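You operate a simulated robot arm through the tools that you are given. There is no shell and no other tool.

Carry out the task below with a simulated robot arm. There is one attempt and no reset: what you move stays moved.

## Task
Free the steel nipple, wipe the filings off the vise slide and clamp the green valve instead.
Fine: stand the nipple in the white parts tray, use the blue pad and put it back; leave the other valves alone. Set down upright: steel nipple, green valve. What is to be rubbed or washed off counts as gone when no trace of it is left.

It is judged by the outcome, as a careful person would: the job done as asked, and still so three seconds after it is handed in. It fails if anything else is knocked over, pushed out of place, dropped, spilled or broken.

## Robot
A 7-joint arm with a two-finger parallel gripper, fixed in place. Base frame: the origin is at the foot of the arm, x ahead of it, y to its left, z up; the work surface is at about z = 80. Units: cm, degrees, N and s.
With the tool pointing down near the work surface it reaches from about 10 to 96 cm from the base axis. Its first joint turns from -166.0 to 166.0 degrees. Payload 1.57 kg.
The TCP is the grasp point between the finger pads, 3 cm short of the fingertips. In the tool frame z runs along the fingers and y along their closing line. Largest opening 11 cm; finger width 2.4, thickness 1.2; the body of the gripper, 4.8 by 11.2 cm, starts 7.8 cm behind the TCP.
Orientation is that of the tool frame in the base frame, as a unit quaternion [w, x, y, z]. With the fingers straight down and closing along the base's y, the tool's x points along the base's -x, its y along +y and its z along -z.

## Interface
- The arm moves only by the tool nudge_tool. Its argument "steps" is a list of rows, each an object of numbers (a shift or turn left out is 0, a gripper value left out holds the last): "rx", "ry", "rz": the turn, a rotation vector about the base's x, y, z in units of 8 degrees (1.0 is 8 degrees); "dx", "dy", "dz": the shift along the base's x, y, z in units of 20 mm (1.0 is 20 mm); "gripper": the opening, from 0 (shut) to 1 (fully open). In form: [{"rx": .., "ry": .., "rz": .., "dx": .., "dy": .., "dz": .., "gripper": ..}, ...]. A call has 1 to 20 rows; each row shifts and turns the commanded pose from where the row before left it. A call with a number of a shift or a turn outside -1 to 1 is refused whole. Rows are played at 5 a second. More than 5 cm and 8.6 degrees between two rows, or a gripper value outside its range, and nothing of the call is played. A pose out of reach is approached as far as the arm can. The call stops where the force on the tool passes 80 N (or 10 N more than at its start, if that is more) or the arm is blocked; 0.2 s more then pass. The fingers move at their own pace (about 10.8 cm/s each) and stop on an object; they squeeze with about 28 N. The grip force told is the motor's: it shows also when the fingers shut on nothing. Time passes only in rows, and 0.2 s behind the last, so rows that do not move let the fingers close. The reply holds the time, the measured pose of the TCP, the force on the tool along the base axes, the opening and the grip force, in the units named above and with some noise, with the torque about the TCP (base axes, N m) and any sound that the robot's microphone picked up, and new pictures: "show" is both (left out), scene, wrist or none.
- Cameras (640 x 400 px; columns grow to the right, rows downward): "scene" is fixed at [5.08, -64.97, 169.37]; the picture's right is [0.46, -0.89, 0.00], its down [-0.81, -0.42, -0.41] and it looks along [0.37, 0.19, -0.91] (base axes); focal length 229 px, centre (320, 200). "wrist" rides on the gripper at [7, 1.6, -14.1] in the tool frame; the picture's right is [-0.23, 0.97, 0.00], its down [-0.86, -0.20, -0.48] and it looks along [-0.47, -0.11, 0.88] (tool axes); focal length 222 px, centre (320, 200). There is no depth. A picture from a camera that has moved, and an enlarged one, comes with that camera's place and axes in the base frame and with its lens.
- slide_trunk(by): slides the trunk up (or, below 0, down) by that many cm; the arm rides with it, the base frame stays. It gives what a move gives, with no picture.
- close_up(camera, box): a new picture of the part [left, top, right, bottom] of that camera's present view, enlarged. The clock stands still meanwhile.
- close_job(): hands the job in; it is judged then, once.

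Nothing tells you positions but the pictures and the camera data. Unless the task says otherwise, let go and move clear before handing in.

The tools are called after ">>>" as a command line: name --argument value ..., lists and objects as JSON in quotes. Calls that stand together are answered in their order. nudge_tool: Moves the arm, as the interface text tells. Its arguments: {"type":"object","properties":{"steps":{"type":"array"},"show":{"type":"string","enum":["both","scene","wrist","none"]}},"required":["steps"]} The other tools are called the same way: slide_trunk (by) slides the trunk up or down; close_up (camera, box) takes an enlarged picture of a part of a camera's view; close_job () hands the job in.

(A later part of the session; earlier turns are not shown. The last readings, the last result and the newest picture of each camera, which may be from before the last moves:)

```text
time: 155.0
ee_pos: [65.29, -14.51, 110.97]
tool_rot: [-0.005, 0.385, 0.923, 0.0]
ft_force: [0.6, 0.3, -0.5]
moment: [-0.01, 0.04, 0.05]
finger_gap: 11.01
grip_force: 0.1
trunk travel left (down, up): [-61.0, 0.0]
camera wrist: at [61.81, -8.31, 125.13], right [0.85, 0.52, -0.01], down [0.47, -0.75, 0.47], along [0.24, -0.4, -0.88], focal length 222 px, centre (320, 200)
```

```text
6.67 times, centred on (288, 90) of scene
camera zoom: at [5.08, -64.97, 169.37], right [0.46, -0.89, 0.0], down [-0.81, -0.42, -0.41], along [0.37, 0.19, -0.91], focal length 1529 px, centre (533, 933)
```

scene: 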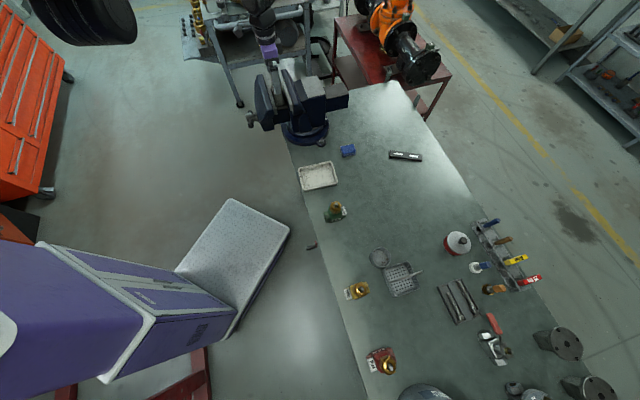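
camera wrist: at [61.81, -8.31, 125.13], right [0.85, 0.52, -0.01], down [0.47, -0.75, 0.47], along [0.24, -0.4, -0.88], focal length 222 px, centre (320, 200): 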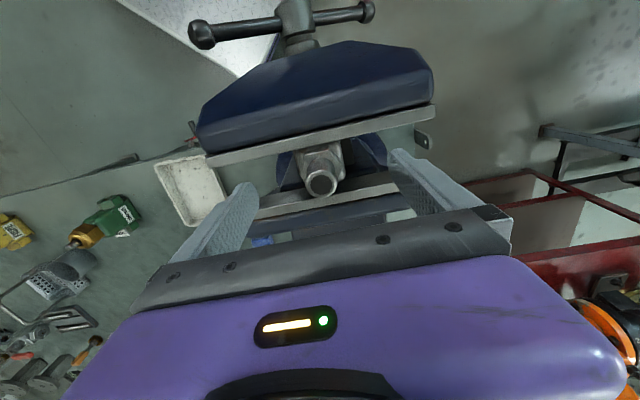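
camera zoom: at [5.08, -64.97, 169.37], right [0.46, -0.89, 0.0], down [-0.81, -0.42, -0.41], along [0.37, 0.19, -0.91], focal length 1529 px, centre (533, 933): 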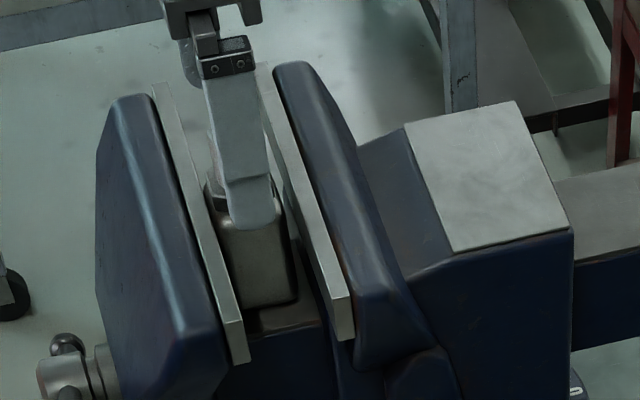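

>>> nudge_tool --steps '[{"dx": -0.07, "dy": 0.07, "dz": -0.8}, {"dz": -0.8}, {"dz": -0.8}, {"dz": -0.8}, {}]'

>>> close_up --camera "wrist" --box '[200, 80, 440, 230]'

>>> close_up --camera "scene" --box '[256, 60, 320, 120]'

```text
time: 156.2
ee_pos: [65.24, -14.33, 104.44]
tool_rot: [-0.008, 0.385, 0.923, 0.0]
ft_force: [-0.4, -0.6, -0.1]
moment: [-0.02, -0.02, 0.03]
finger_gap: 10.99
grip_force: 0.2
trunk travel left (down, up): [-61.0, 0.0]
camera wrist: at [61.69, -8.17, 118.74], right [0.85, 0.52, -0.01], down [0.47, -0.75, 0.47], along [0.24, -0.4, -0.88], focal length 222 px, centre (320, 200)
```

scene: 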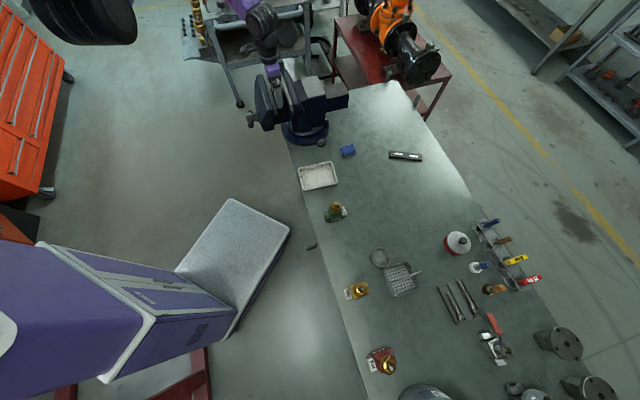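
wrist: 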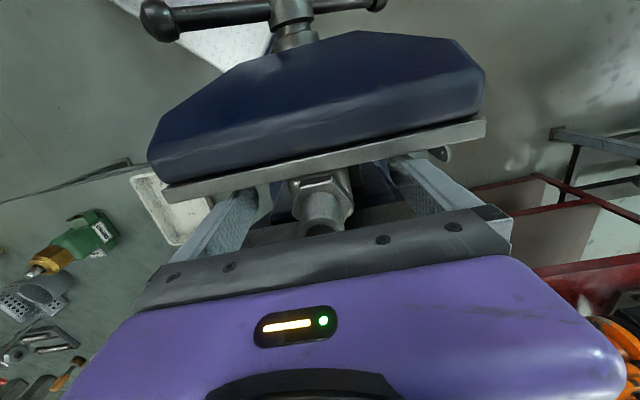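

```text
2.67 times, centred on (320, 155) of wrist
camera zoom: at [61.69, -8.17, 118.74], right [0.85, 0.52, -0.01], down [0.47, -0.75, 0.47], along [0.24, -0.4, -0.88], focal length 592 px, centre (320, 320)
```

zoom: 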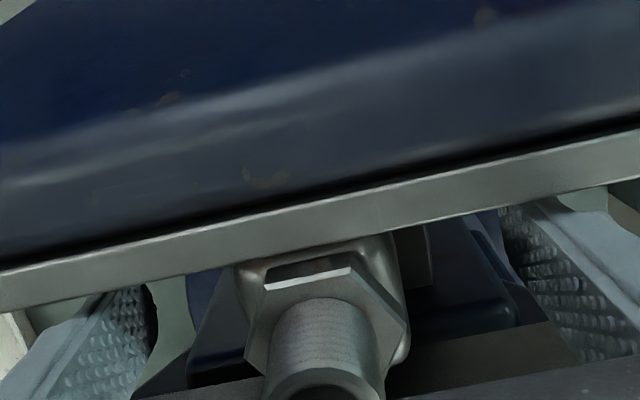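

```text
6.67 times, centred on (288, 90) of scene
camera zoom: at [5.08, -64.97, 169.37], right [0.46, -0.89, 0.0], down [-0.81, -0.42, -0.41], along [0.37, 0.19, -0.91], focal length 1529 px, centre (533, 933)
```

zoom: 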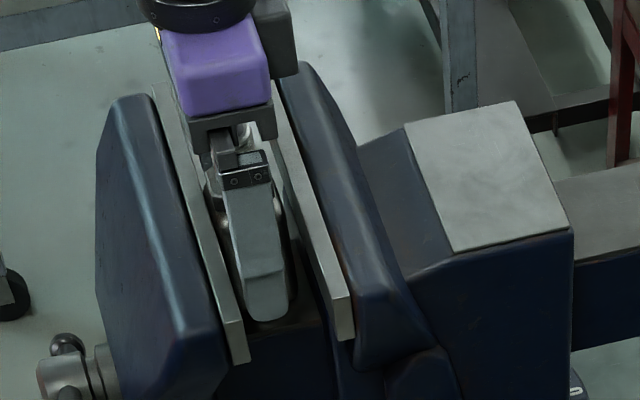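

The fingers are around the nipple body, clear of both jaws. I close and check the grip.

>>> nudge_tool --steps '[{"gripper": 0.2}, {"gripper": 0.2}, {"gripper": 0.2}, {"gripper": 0.2}]' --show "none"

>>> close_up --camera "scene" --box '[256, 60, 320, 120]'

>>> close_up --camera "wrist" --box '[200, 80, 440, 230]'

```text
time: 157.2
ee_pos: [65.2, -14.32, 104.5]
tool_rot: [-0.007, 0.385, 0.923, 0.0]
ft_force: [0.5, 2.1, 1.2]
moment: [0.16, -0.13, -0.01]
finger_gap: 4.39
grip_force: 27.5
trunk travel left (down, up): [-61.0, 0.0]
```

```text
6.67 times, centred on (288, 90) of scene
camera zoom: at [5.08, -64.97, 169.37], right [0.46, -0.89, 0.0], down [-0.81, -0.42, -0.41], along [0.37, 0.19, -0.91], focal length 1529 px, centre (533, 933)
```

zoom: 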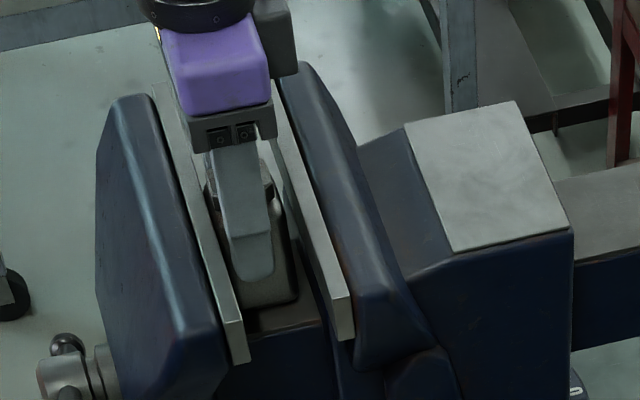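

```text
2.67 times, centred on (320, 155) of wrist
camera zoom: at [61.7, -8.16, 118.76], right [0.85, 0.52, -0.01], down [0.47, -0.75, 0.47], along [0.24, -0.4, -0.88], focal length 592 px, centre (320, 320)
```

zoom: 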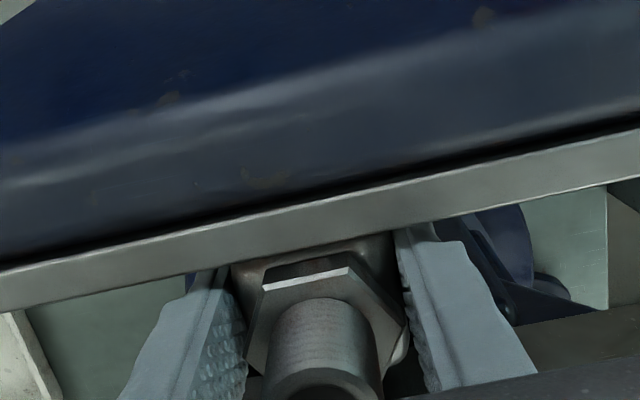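

>>> nudge_tool --steps '[{"dx": 0.1, "dy": -0.1}, {"dz": 0.3}, {"dz": 0.5}, {"dz": 0.7}, {"dz": 0.8}, {"dz": 0.8}, {"dz": 0.8}, {"dz": 0.8}, {"dz": 0.8}, {"dz": 0.8}, {}]'

>>> close_up --camera "scene" --box '[240, 30, 330, 120]'

```text
time: 159.6
ee_pos: [65.55, -14.5, 117.07]
tool_rot: [-0.006, 0.385, 0.923, 0.0]
ft_force: [0.3, -0.8, -4.2]
moment: [0.01, 0.03, 0.01]
finger_gap: 4.38
grip_force: 28.0
trunk travel left (down, up): [-61.0, 0.0]
camera wrist: at [61.9, -8.26, 131.33], right [0.85, 0.52, -0.01], down [0.47, -0.75, 0.47], along [0.24, -0.4, -0.88], focal length 222 px, centre (320, 200)
```

scene: 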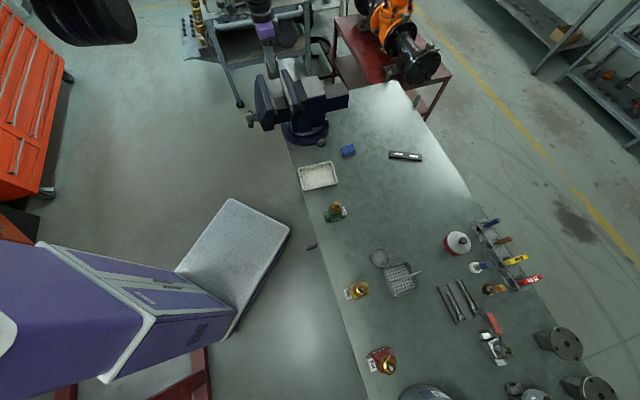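
wrist: 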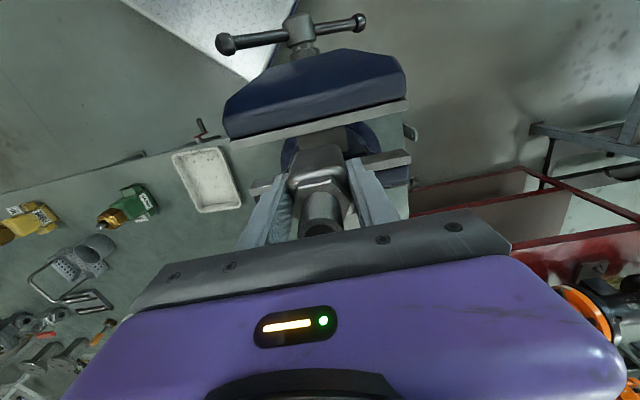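

```text
4.44 times, centred on (285, 75) of scene
camera zoom: at [5.08, -64.97, 169.37], right [0.46, -0.89, 0.0], down [-0.81, -0.42, -0.41], along [0.37, 0.19, -0.91], focal length 1019 px, centre (476, 756)
```

zoom: 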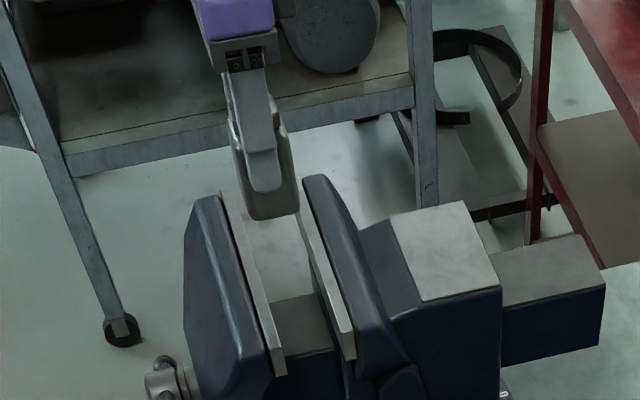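

The nipple is out and held upright (about 0.4 kg). I carry it to the white tray, whose centre I put at (50.6,-40.5).

>>> nudge_tool --steps '[{"dx": -0.534, "dy": -0.93}, {"dx": -0.534, "dy": -0.93}, {"dx": -0.534, "dy": -0.93}, {"dx": -0.534, "dy": -0.93}, {"dx": -0.534, "dy": -0.93}, {"dx": -0.534, "dy": -0.93}, {"dx": -0.534, "dy": -0.93}, {"dx": -0.534, "dy": -0.93}, {"dx": -0.534, "dy": -0.93}, {"dx": -0.534, "dy": -0.93}, {"dx": -0.534, "dy": -0.93}, {"dx": -0.534, "dy": -0.93}, {"dx": -0.534, "dy": -0.93}, {"dx": -0.534, "dy": -0.93}, {}]'

>>> close_up --camera "scene" --box '[260, 100, 372, 220]'

>>> close_up --camera "wrist" --box '[180, 40, 460, 240]'

```text
time: 162.8
ee_pos: [50.51, -40.54, 117.04]
tool_rot: [-0.007, 0.385, 0.923, 0.0]
ft_force: [0.0, 0.1, -4.4]
moment: [0.03, 0.04, -0.01]
finger_gap: 4.39
grip_force: 27.6
trunk travel left (down, up): [-61.0, 0.0]
camera wrist: at [46.93, -34.41, 131.3], right [0.85, 0.52, -0.01], down [0.47, -0.75, 0.47], along [0.24, -0.4, -0.88], focal length 222 px, centre (320, 200)
```

scene: 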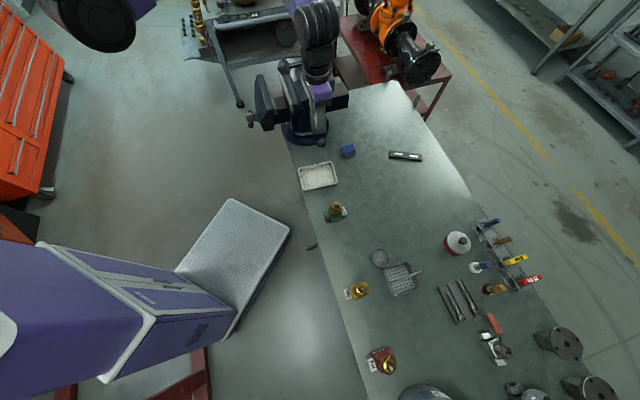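
wrist: 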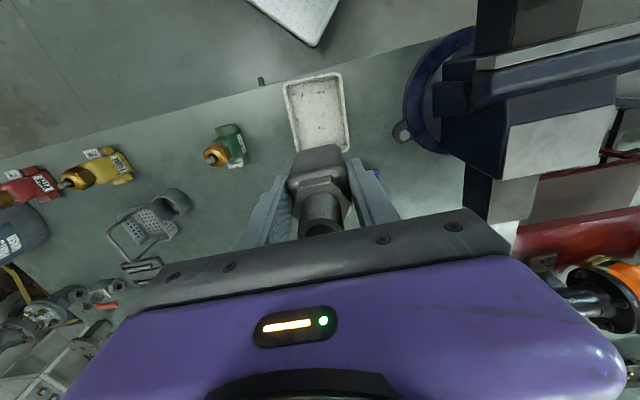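

```text
3.33 times, centred on (316, 160) of scene
camera zoom: at [5.08, -64.97, 169.37], right [0.46, -0.89, 0.0], down [-0.81, -0.42, -0.41], along [0.37, 0.19, -0.91], focal length 764 px, centre (333, 333)
```

zoom: 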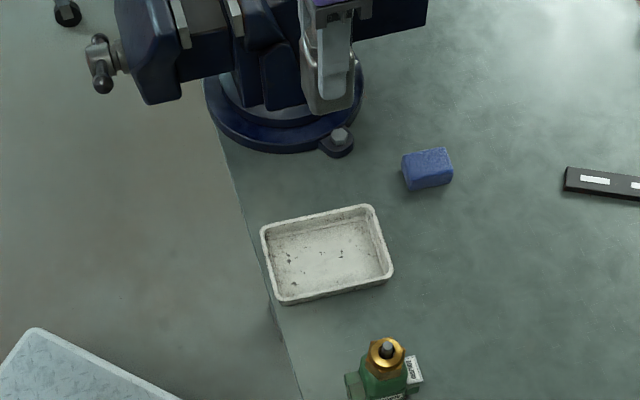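

```text
2.00 times, centred on (320, 140) of wrist
camera zoom: at [46.93, -34.41, 131.3], right [0.85, 0.52, -0.01], down [0.47, -0.75, 0.47], along [0.24, -0.4, -0.88], focal length 444 px, centre (320, 320)
```

zoom: 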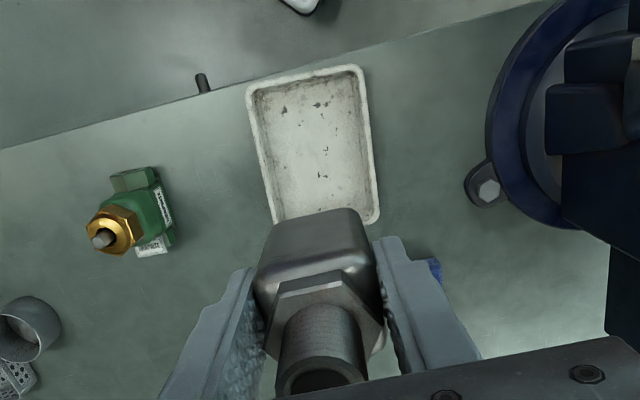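

The hand is centred over the tray. I lower the nipple toward the tray floor.

>>> nudge_tool --steps '[{"dz": -1}, {"dz": -1}, {"dz": -1}, {"dz": -1}, {"dz": -1}, {"dz": -1}, {"dz": -1}, {"dz": -1}, {"dz": -1}, {"dz": -1}, {"dz": -1}, {"dz": -1}, {"dz": -1}, {"dz": -0.8}, {}]'

>>> close_up --camera "scene" --box '[280, 130, 360, 200]'

>>> close_up --camera "wrist" --box '[180, 40, 460, 240]'

```text
time: 166.0
ee_pos: [50.47, -40.46, 89.43]
tool_rot: [-0.006, 0.385, 0.923, 0.0]
ft_force: [0.3, 0.0, -5.1]
moment: [0.04, -0.03, -0.05]
finger_gap: 4.4
grip_force: 28.3
trunk travel left (down, up): [-61.0, 0.0]
camera wrist: at [46.89, -34.37, 103.72], right [0.85, 0.52, -0.01], down [0.46, -0.75, 0.47], along [0.24, -0.4, -0.88], focal length 222 px, centre (320, 200)
```

scene: 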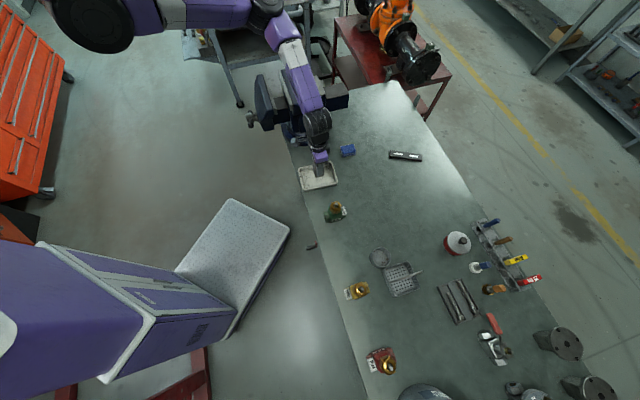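
wrist: 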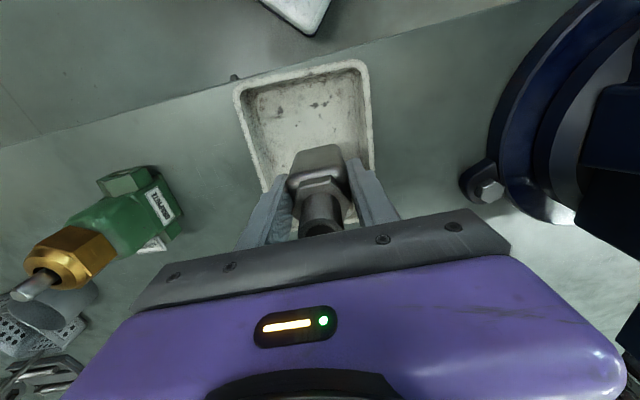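

```text
5.71 times, centred on (320, 165) of scene
camera zoom: at [5.08, -64.97, 169.37], right [0.46, -0.89, 0.0], down [-0.81, -0.42, -0.41], along [0.37, 0.19, -0.91], focal length 1311 px, centre (320, 400)
```

zoom: 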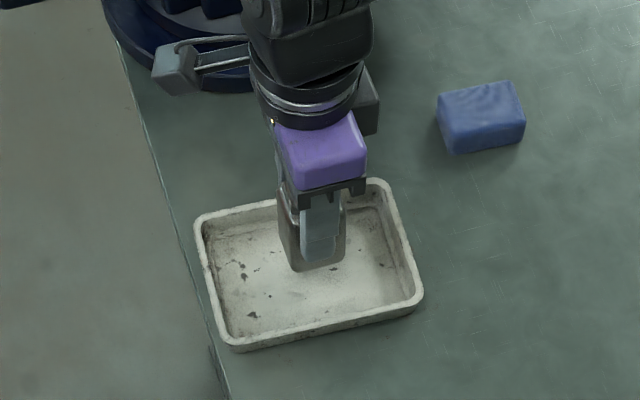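

```text
2.00 times, centred on (320, 140) of wrist
camera zoom: at [46.89, -34.37, 103.72], right [0.85, 0.52, -0.01], down [0.46, -0.75, 0.47], along [0.24, -0.4, -0.88], focal length 444 px, centre (320, 320)
```

zoom: 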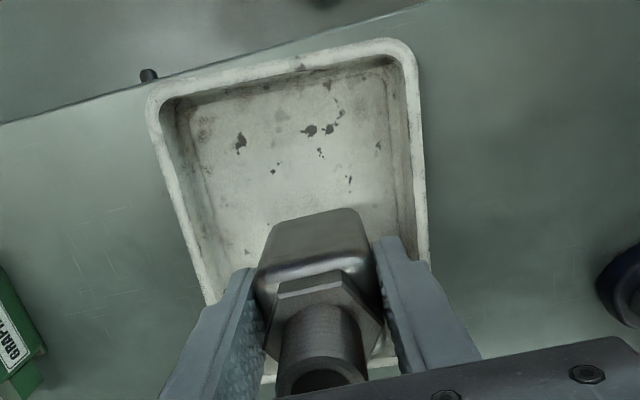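

>>> nudge_tool --steps '[{"dz": -0.4}, {"dz": -0.3}, {"dz": -0.2}, {}]' --show "none"

```text
time: 167.0
ee_pos: [50.45, -40.48, 87.73]
tool_rot: [-0.006, 0.386, 0.922, 0.0]
ft_force: [0.5, 0.5, -4.6]
moment: [-0.01, 0.01, 0.02]
finger_gap: 4.4
grip_force: 28.4
trunk travel left (down, up): [-61.0, 0.0]
```

>>> nudge_tool --steps '[{"dz": -0.15}, {"dz": -0.1}, {}]' --show "none"

```text
time: 167.8
ee_pos: [50.37, -40.58, 87.16]
tool_rot: [-0.006, 0.385, 0.923, 0.0]
ft_force: [-0.4, -0.2, -5.3]
moment: [0.0, 0.0, 0.0]
finger_gap: 4.41
grip_force: 28.0
trunk travel left (down, up): [-61.0, 0.0]
```

>>> nudge_tool --steps '[{"dz": -0.1}, {"dz": -0.05}, {}]' --show "none"

>>> close_up --camera "scene" --box '[300, 140, 350, 190]'

```text
time: 168.6
ee_pos: [50.41, -40.54, 86.76]
tool_rot: [-0.006, 0.385, 0.923, 0.001]
ft_force: [-0.4, 3.1, 5.0]
moment: [0.26, -0.09, 0.06]
finger_gap: 4.39
grip_force: 28.4
trunk travel left (down, up): [-61.0, 0.0]
```

```text
8.00 times, centred on (325, 165) of scene
camera zoom: at [5.08, -64.97, 169.37], right [0.46, -0.89, 0.0], down [-0.81, -0.42, -0.41], along [0.37, 0.19, -0.91], focal length 1835 px, centre (280, 480)
```

zoom: 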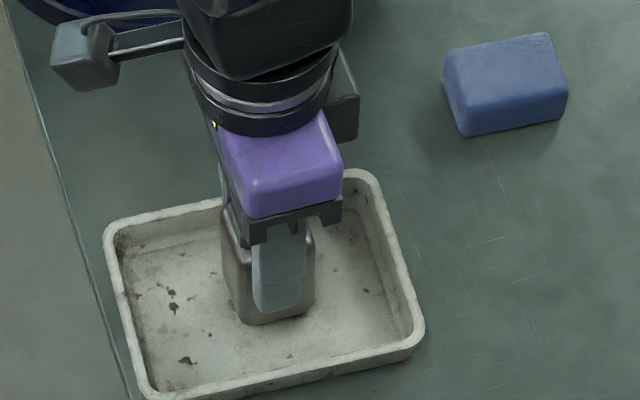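

>>> nudge_tool --steps '[{"gripper": 0.55}, {"gripper": 0.55}, {"gripper": 0.55}, {"dz": 0.3}, {"dz": 0.6}, {"dz": 0.8}, {"dz": 0.8}, {"dz": 1}, {"dz": 1}, {"dz": 1}, {"dz": 1}, {"dz": 1}, {}]'

>>> close_up --camera "scene" --box '[280, 130, 360, 200]'

>>> close_up --camera "wrist" --box '[180, 40, 460, 240]'

```text
time: 171.4
ee_pos: [50.5, -40.62, 101.89]
tool_rot: [-0.006, 0.385, 0.923, 0.0]
ft_force: [-0.1, -0.6, -0.6]
moment: [0.0, 0.0, 0.01]
finger_gap: 6.02
grip_force: 0.0
trunk travel left (down, up): [-61.0, 0.0]
camera wrist: at [46.87, -34.38, 116.12], right [0.85, 0.52, -0.01], down [0.47, -0.75, 0.47], along [0.24, -0.4, -0.88], focal length 222 px, centre (320, 200)
```

scene: 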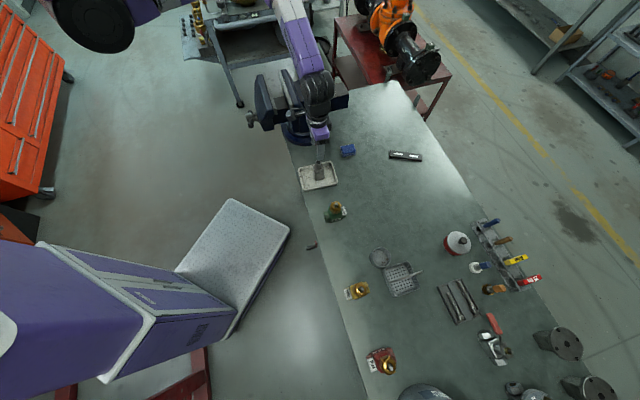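
wrist: 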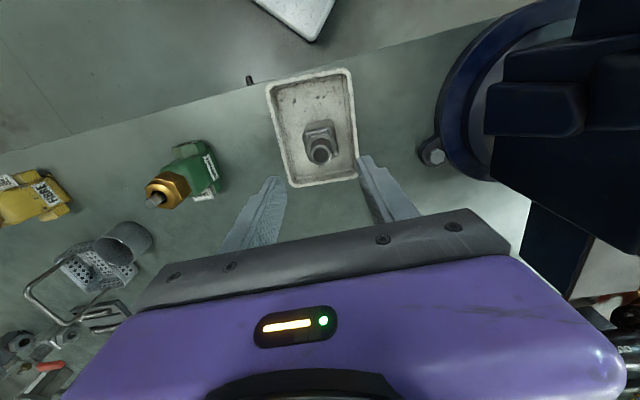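

```text
5.71 times, centred on (320, 165) of scene
camera zoom: at [5.08, -64.97, 169.37], right [0.46, -0.89, 0.0], down [-0.81, -0.42, -0.41], along [0.37, 0.19, -0.91], focal length 1311 px, centre (320, 400)
```

zoom: 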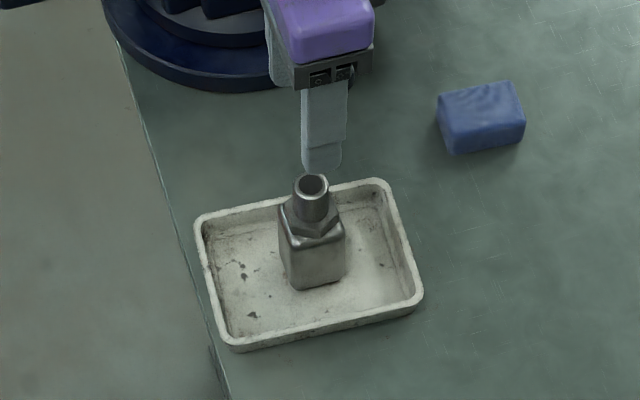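

```text
2.00 times, centred on (320, 140) of wrist
camera zoom: at [46.87, -34.38, 116.12], right [0.85, 0.52, -0.01], down [0.47, -0.75, 0.47], along [0.24, -0.4, -0.88], focal length 444 px, centre (320, 320)
```

zoom: 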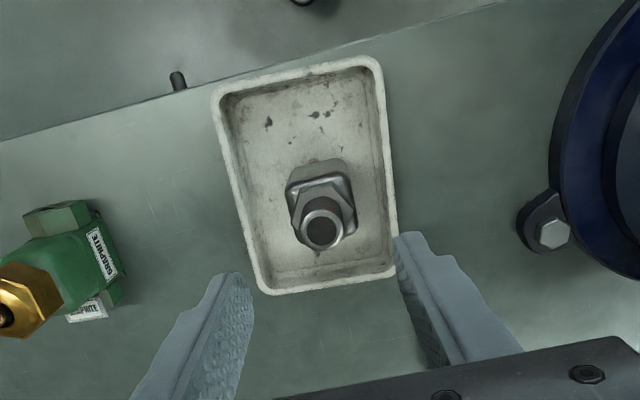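

The nipple stands upright in the tray. Now I go look at the green valve from above.

>>> nudge_tool --steps '[{"dz": 0.8}, {"dx": -0.8, "dy": -0.9, "dz": 0.8}, {"dx": -0.8, "dy": -0.9, "dz": 0.8}, {"dx": -0.8, "dy": -0.9, "dz": 0.6}, {"dx": -0.8, "dy": -0.9, "dz": 0.6}, {"dx": -0.8, "dy": -0.9, "gripper": 1}, {"dx": -0.8, "dy": -0.9}, {"dx": -0.8, "dy": -0.9}, {"dx": -0.8, "dy": -0.9}, {}]'

>>> close_up --camera "wrist" --box '[220, 40, 420, 200]'

>>> close_up --camera "scene" --box '[310, 190, 360, 230]'

```text
time: 173.6
ee_pos: [37.81, -54.91, 109.17]
tool_rot: [-0.007, 0.385, 0.923, 0.0]
ft_force: [0.2, -0.5, 0.7]
moment: [0.0, -0.01, 0.02]
finger_gap: 11.03
grip_force: 0.1
trunk travel left (down, up): [-61.0, 0.0]
camera wrist: at [34.11, -48.8, 123.39], right [0.85, 0.52, -0.01], down [0.47, -0.75, 0.47], along [0.24, -0.4, -0.88], focal length 222 px, centre (320, 200)
```

scene: 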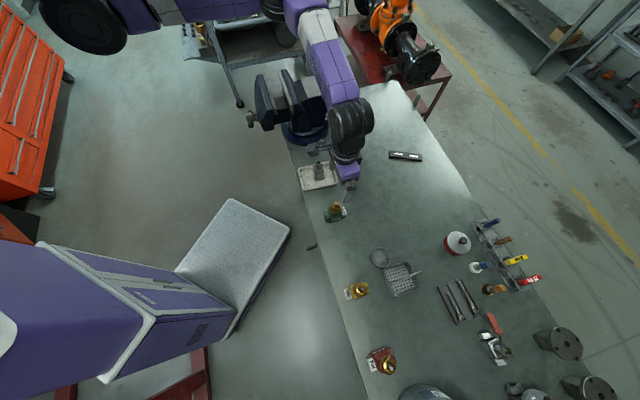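
wrist: 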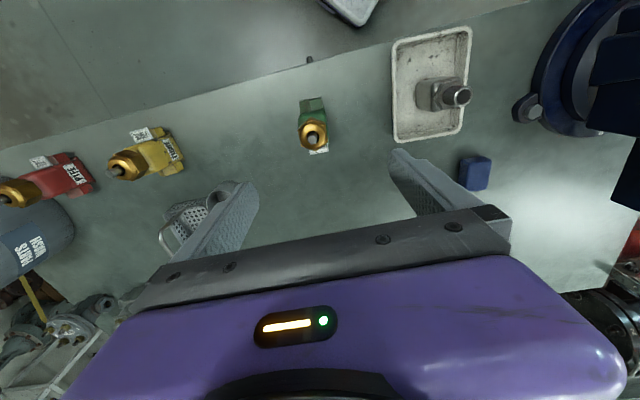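

```text
2.50 times, centred on (320, 120) of wrist
camera zoom: at [34.11, -48.8, 123.39], right [0.85, 0.52, -0.01], down [0.47, -0.75, 0.47], along [0.24, -0.4, -0.88], focal length 555 px, centre (320, 400)
```

zoom: 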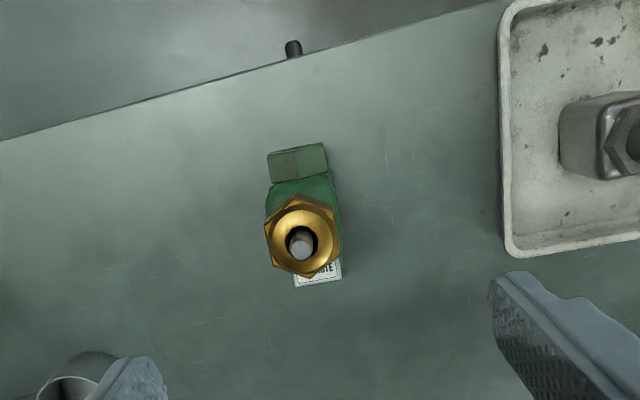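

```text
10.00 times, centred on (335, 210) of scene
camera zoom: at [5.08, -64.97, 169.37], right [0.46, -0.89, 0.0], down [-0.81, -0.42, -0.41], along [0.37, 0.19, -0.91], focal length 2294 px, centre (170, 100)
```

zoom: 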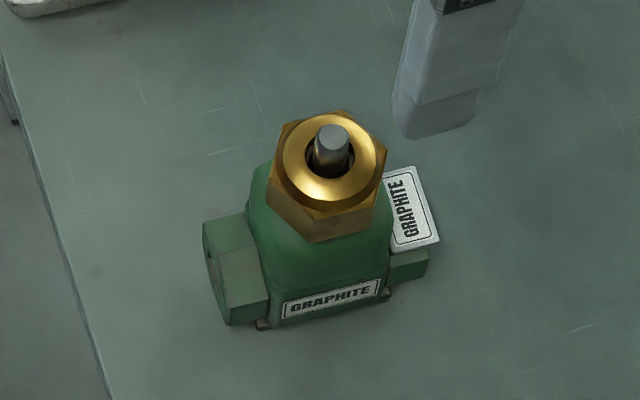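

>>> close_up --camera "wrist" --box '[290, 85, 340, 165]'

>>> nudge_tool --steps '[{"dx": -0.27, "dy": -0.04, "rx": -0.036, "ry": -0.093}, {"dx": -0.27, "dy": -0.03}, {}]' --show "none"

>>> close_up --camera "wrist" --box '[260, 70, 380, 190]'

```text
5.00 times, centred on (315, 125) of wrist
camera zoom: at [34.11, -48.8, 123.39], right [0.85, 0.52, -0.01], down [0.47, -0.75, 0.47], along [0.24, -0.4, -0.88], focal length 1111 px, centre (345, 575)
```

zoom: 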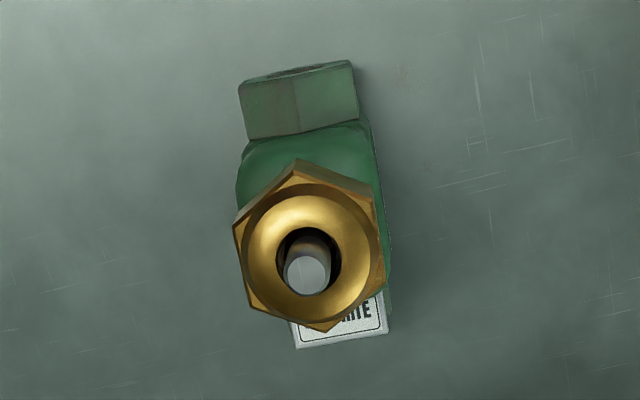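

```text
time: 174.4
ee_pos: [36.6, -55.13, 109.02]
tool_rot: [0.001, 0.385, 0.923, 0.001]
ft_force: [0.7, -0.7, -0.7]
moment: [-0.01, -0.01, 0.04]
finger_gap: 10.99
grip_force: 0.0
trunk travel left (down, up): [-61.0, 0.0]
```

```text
3.33 times, centred on (320, 130) of wrist
camera zoom: at [32.81, -48.84, 123.29], right [0.85, 0.52, 0.0], down [0.46, -0.75, 0.48], along [0.25, -0.41, -0.88], focal length 740 px, centre (320, 433)
```

zoom: 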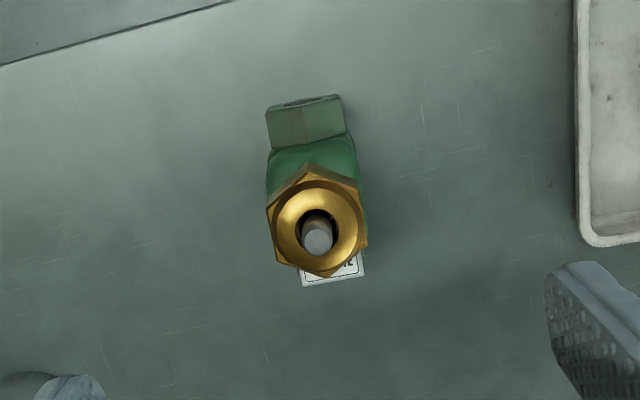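

The valve's bonnet (brass hex nut, z≈90–93) is directly under the hand; its flats line up with my closing direction after a small turn. I descend to grip the brass nut.

>>> nudge_tool --steps '[{"dx": -0.075, "rz": -0.44, "dz": -0.8}, {"dz": -1}, {"dz": -1}, {"dz": -1}, {"dz": -1}, {"dz": -1}, {}]'

>>> close_up --camera "wrist" --box '[200, 80, 440, 230]'

>>> close_up --camera "scene" --box '[305, 180, 365, 230]'

```text
time: 176.0
ee_pos: [36.51, -55.02, 97.45]
tool_rot: [0.0, 0.414, 0.91, -0.001]
ft_force: [-0.1, 0.6, 0.0]
moment: [-0.02, 0.02, -0.04]
finger_gap: 11.0
grip_force: 0.1
trunk travel left (down, up): [-61.0, 0.0]
camera wrist: at [33.02, -48.64, 111.58], right [0.88, 0.47, 0.0], down [0.41, -0.77, 0.48], along [0.23, -0.42, -0.88], focal length 222 px, centre (320, 200)
```

scene: 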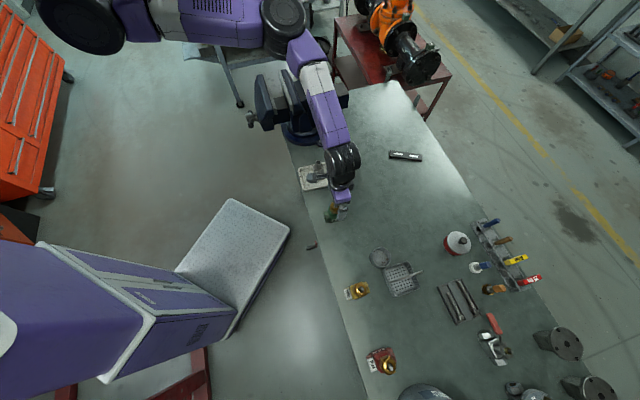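
wrist: 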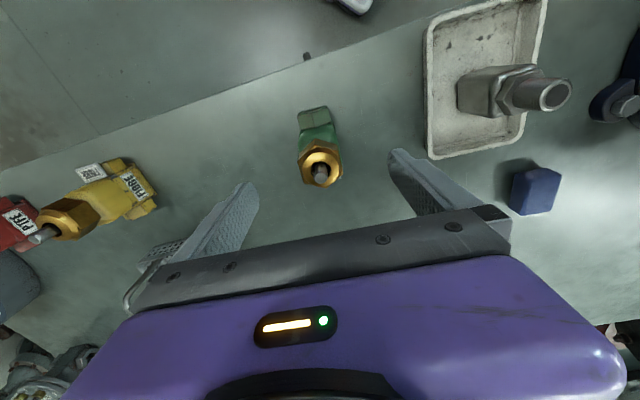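

```text
2.67 times, centred on (320, 155) of wrist
camera zoom: at [33.02, -48.64, 111.58], right [0.88, 0.47, 0.0], down [0.41, -0.77, 0.48], along [0.23, -0.42, -0.88], focal length 592 px, centre (320, 320)
```

zoom: 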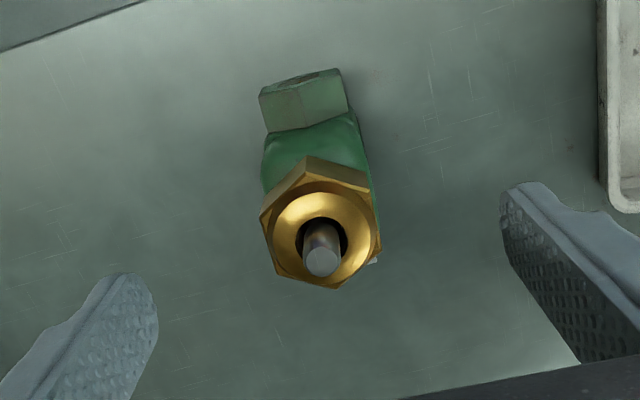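

```text
8.00 times, centred on (335, 205) of scene
camera zoom: at [5.08, -64.97, 169.37], right [0.46, -0.89, 0.0], down [-0.81, -0.42, -0.41], along [0.37, 0.19, -0.91], focal length 1835 px, centre (200, 160)
```

zoom: 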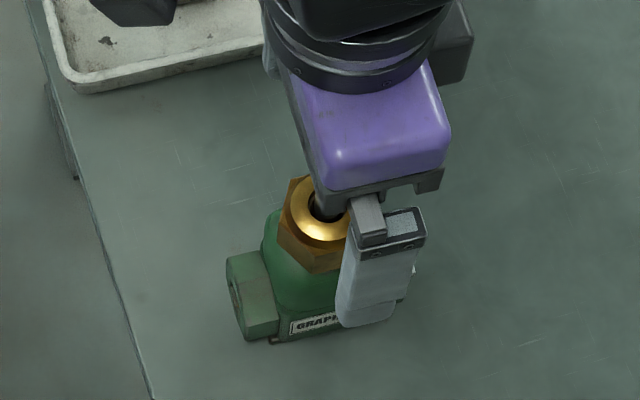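

>>> nudge_tool --steps '[{"dx": 0.07, "dy": -0.13, "dz": -0.7}, {"dz": -0.7}, {"dz": -0.7}, {}]' --show "none"

>>> close_up --camera "wrist" --box '[200, 80, 440, 230]'

>>> close_up --camera "scene" --box '[305, 180, 365, 230]'

```text
time: 177.0
ee_pos: [36.66, -55.24, 93.22]
tool_rot: [0.001, 0.415, 0.91, -0.001]
ft_force: [0.2, 0.2, -0.4]
moment: [-0.02, -0.04, -0.01]
finger_gap: 11.0
grip_force: 0.1
trunk travel left (down, up): [-61.0, 0.0]
```

```text
2.67 times, centred on (320, 155) of wrist
camera zoom: at [33.17, -48.87, 107.42], right [0.88, 0.47, 0.0], down [0.41, -0.77, 0.48], along [0.23, -0.42, -0.88], focal length 592 px, centre (320, 320)
```

zoom: 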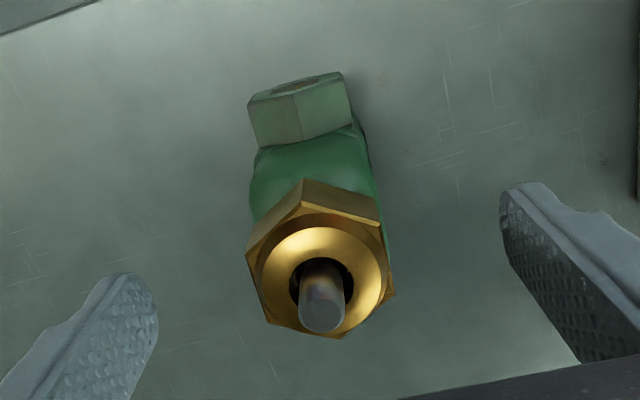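

```text
8.00 times, centred on (335, 205) of scene
camera zoom: at [5.08, -64.97, 169.37], right [0.46, -0.89, 0.0], down [-0.81, -0.42, -0.41], along [0.37, 0.19, -0.91], focal length 1835 px, centre (200, 160)
```

zoom: 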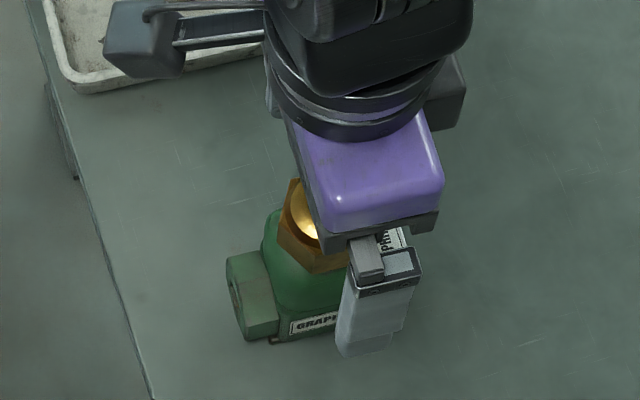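

>>> nudge_tool --steps '[{"dz": -0.4}, {"gripper": 0.2}, {"gripper": 0.2}, {"gripper": 0.2}, {"gripper": 0.2}, {"gripper": 0.2}]' --show "none"

>>> close_up --camera "wrist" --box '[200, 80, 440, 230]'

>>> close_up --camera "scene" --box '[305, 180, 365, 230]'

```text
time: 178.4
ee_pos: [36.63, -55.35, 92.49]
tool_rot: [0.001, 0.413, 0.911, 0.0]
ft_force: [0.2, 0.1, 0.6]
moment: [0.04, -0.03, 0.06]
finger_gap: 3.97
grip_force: 27.8
trunk travel left (down, up): [-61.0, 0.0]
```

```text
2.67 times, centred on (320, 155) of wrist
camera zoom: at [33.2, -48.86, 106.63], right [0.88, 0.47, 0.0], down [0.41, -0.77, 0.48], along [0.23, -0.42, -0.88], focal length 592 px, centre (320, 320)
```

zoom: 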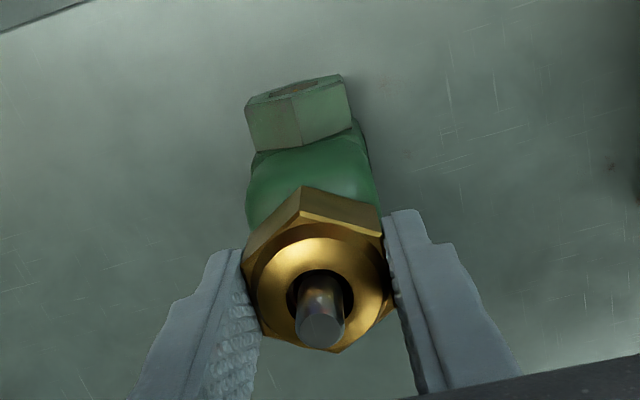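

```text
8.00 times, centred on (335, 205) of scene
camera zoom: at [5.08, -64.97, 169.37], right [0.46, -0.89, 0.0], down [-0.81, -0.42, -0.41], along [0.37, 0.19, -0.91], focal length 1835 px, centre (200, 160)
```

zoom: 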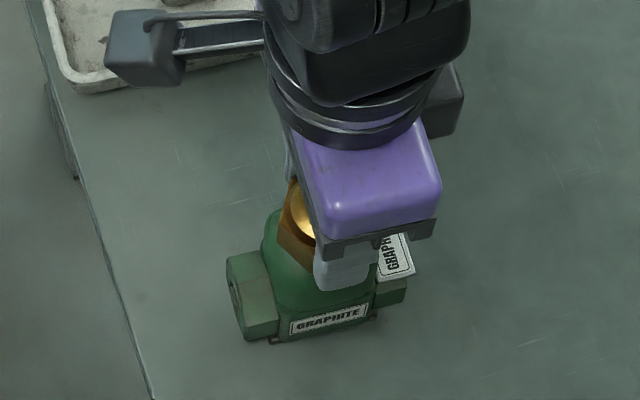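

>>> close_up --camera "scene" --box '[322, 195, 362, 228]'

>>> nudge_tool --steps '[{"dz": 0.3}, {"dz": 0.5}, {"dz": 0.8}, {"dz": 1}, {"dz": 1}, {"dz": 1}, {}]'

>>> close_up --camera "scene" --box '[310, 180, 360, 230]'

```text
12.12 times, centred on (342, 212) of scene
camera zoom: at [5.08, -64.97, 169.37], right [0.46, -0.89, 0.0], down [-0.81, -0.42, -0.41], along [0.37, 0.19, -0.91], focal length 2780 px, centre (53, 61)
```

zoom: 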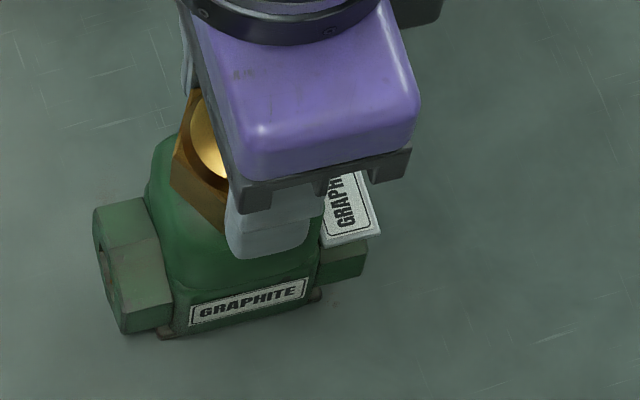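

```text
time: 180.0
ee_pos: [36.64, -55.35, 101.63]
tool_rot: [0.001, 0.414, 0.91, 0.0]
ft_force: [0.5, 1.0, -4.5]
moment: [0.01, -0.03, 0.0]
finger_gap: 3.9
grip_force: 28.0
trunk travel left (down, up): [-61.0, 0.0]
camera wrist: at [33.18, -48.86, 115.8], right [0.88, 0.47, 0.0], down [0.41, -0.77, 0.48], along [0.23, -0.42, -0.88], focal length 222 px, centre (320, 200)
```

scene: 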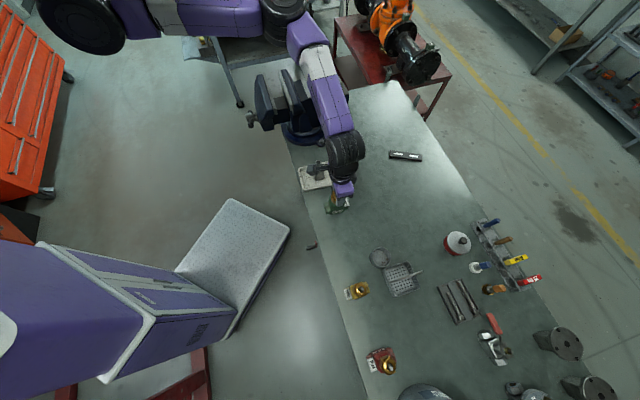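
wrist: 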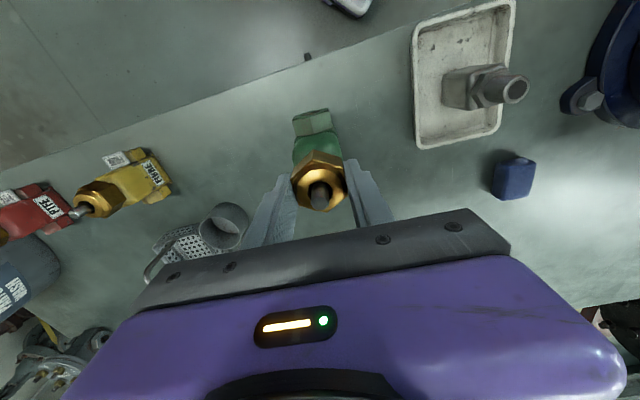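

```text
8.00 times, centred on (335, 205) of scene
camera zoom: at [5.08, -64.97, 169.37], right [0.46, -0.89, 0.0], down [-0.81, -0.42, -0.41], along [0.37, 0.19, -0.91], focal length 1835 px, centre (200, 160)
```

zoom: 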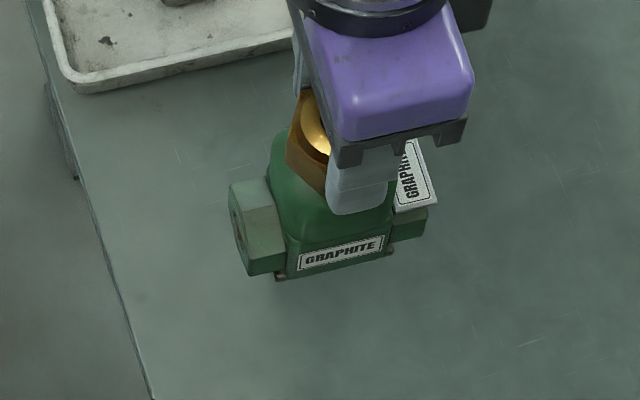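

>>> close_up --camera "wrist" --box '[280, 95, 360, 215]'

>>> close_up --camera "scene" --box '[320, 190, 360, 220]'

```text
3.33 times, centred on (320, 155) of wrist
camera zoom: at [33.18, -48.86, 115.8], right [0.88, 0.47, 0.0], down [0.41, -0.77, 0.48], along [0.23, -0.42, -0.88], focal length 740 px, centre (320, 350)
```

zoom: 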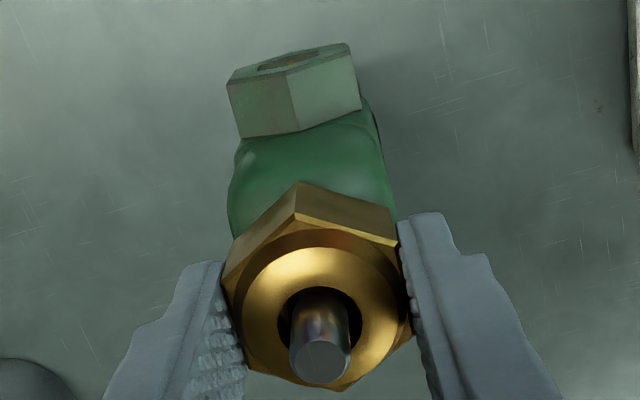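

```text
13.33 times, centred on (340, 205) of scene
camera zoom: at [5.08, -64.97, 169.37], right [0.46, -0.89, 0.0], down [-0.81, -0.42, -0.41], along [0.37, 0.19, -0.91], focal length 3058 px, centre (53, 133)
```

zoom: 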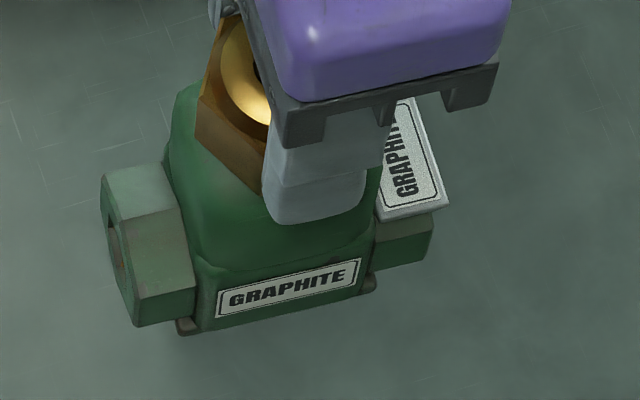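

The valve is held firmly and upright (~0.45 kg). I raise it well above everything and carry it toward the vise, turning it 86° so its ports run along the jaws.

>>> nudge_tool --steps '[{"dz": 1}, {"dz": 1}, {"dz": 1}, {"dz": 1}, {"dz": 1}, {"dz": 1}, {"dz": 1}, {"dz": 1}, {"dz": 1}, {"dz": 1}, {"dx": 0.695, "dy": 0.97, "rz": -0.514}, {"dx": 0.695, "dy": 0.97, "rz": -0.514}, {"dx": 0.695, "dy": 0.97, "rz": -0.514}, {"dx": 0.695, "dy": 0.97, "rz": -0.514}, {"dx": 0.695, "dy": 0.97, "rz": -0.514}, {"dx": 0.695, "dy": 0.97, "rz": -0.514}, {"dx": 0.695, "dy": 0.97, "rz": -0.514}, {"dx": 0.695, "dy": 0.97, "rz": -0.514}, {"dx": 0.695, "dy": 0.97, "rz": -0.514}]' --show "none"

>>> nudge_tool --steps '[{"dx": 0.695, "dy": 0.97, "rz": -0.514}, {"dx": 0.695, "dy": 0.97, "rz": -0.514}, {"dx": 0.695, "dy": 0.97, "rz": -0.514}, {"dx": 0.695, "dy": 0.97, "rz": -0.514}, {"dx": 0.695, "dy": 0.97, "rz": -0.514}, {"dx": 0.695, "dy": 0.97, "rz": -0.514}, {"dx": 0.695, "dy": 0.97, "rz": -0.514}, {"dx": 0.695, "dy": 0.97, "rz": -0.514}, {}]'

```text
time: 184.0
ee_pos: [49.07, -37.98, 121.71]
tool_rot: [0.0, 0.681, 0.732, -0.001]
ft_force: [-0.3, -0.3, -5.7]
moment: [0.02, 0.01, -0.01]
finger_gap: 3.91
grip_force: 27.6
trunk travel left (down, up): [-61.0, 0.0]
```

```text
time: 186.0
ee_pos: [55.94, -28.26, 120.57]
tool_rot: [0.001, 0.822, 0.57, 0.0]
ft_force: [0.5, 0.7, -3.8]
moment: [-0.02, -0.01, -0.02]
finger_gap: 3.97
grip_force: 27.9
out of reach, approached as far as the arm can: row 6, 7, 8
trunk travel left (down, up): [-61.0, 0.0]
camera wrist: at [59.85, -22.18, 134.68], right [0.83, -0.55, 0.0], down [-0.49, -0.73, 0.48], along [-0.27, -0.4, -0.88], focal length 222 px, centre (320, 200)
```

scene: 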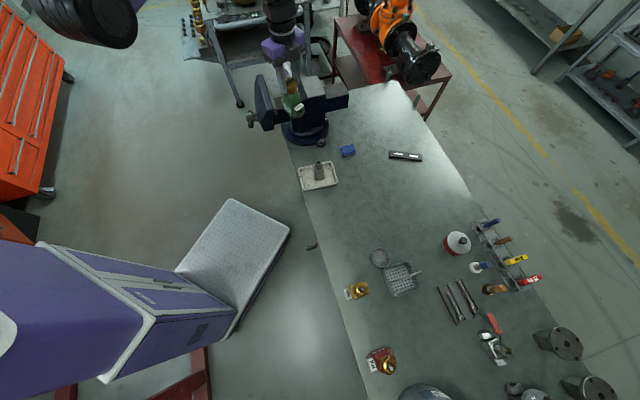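
wrist: 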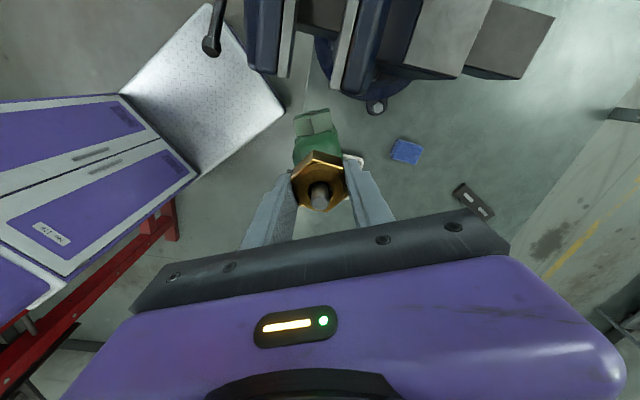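

The wrist is at a limit at this yaw. I turn back toward 131° while continuing to a point above the vise, then will test turning the other way.

>>> nudge_tool --steps '[{"rz": 0.9, "dz": 0.5}, {"rz": 0.9}, {"rz": 0.9, "dx": 0.5, "dy": 0.6}, {"rz": 0.9, "dx": 0.6, "dy": 0.8}, {"rz": 0.9, "dx": 0.6, "dy": 0.8}, {"rz": 0.9, "dx": 0.6, "dy": 0.8}, {"rz": 0.9, "dx": 0.6, "dy": 0.8}, {"rz": 0.9, "dx": 0.6, "dy": 0.8}, {"dx": 0.6, "dy": 0.8}, {"dx": 0.6, "dy": 0.8}, {}]' --show "none"

>>> nudge_tool --steps '[{"rz": 0.9}, {"rz": 0.9}, {"rz": 0.9}, {"rz": 0.9}, {"rz": 0.9}, {"rz": 0.9}, {}]'

```text
time: 188.4
ee_pos: [65.37, -15.78, 121.55]
tool_rot: [0.001, 0.445, 0.895, -0.001]
ft_force: [0.3, 0.1, -4.7]
moment: [0.0, -0.01, -0.02]
finger_gap: 3.93
grip_force: 28.1
trunk travel left (down, up): [-61.0, 0.0]
```

```text
time: 190.0
ee_pos: [65.31, -15.81, 121.43]
tool_rot: [0.001, 0.084, 0.996, 0.0]
ft_force: [0.4, 0.1, -5.0]
moment: [0.01, 0.02, 0.04]
finger_gap: 3.94
grip_force: 27.6
trunk travel left (down, up): [-61.0, 0.0]
camera wrist: at [58.66, -12.95, 135.68], right [0.39, 0.92, 0.0], down [0.81, -0.34, 0.48], along [0.44, -0.19, -0.88], focal length 222 px, centre (320, 200)
```

scene: 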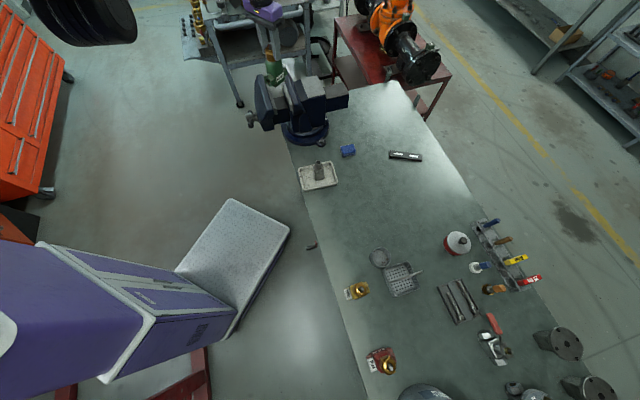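
wrist: 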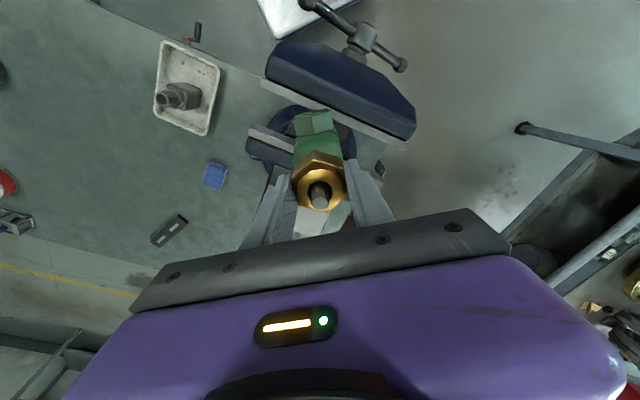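

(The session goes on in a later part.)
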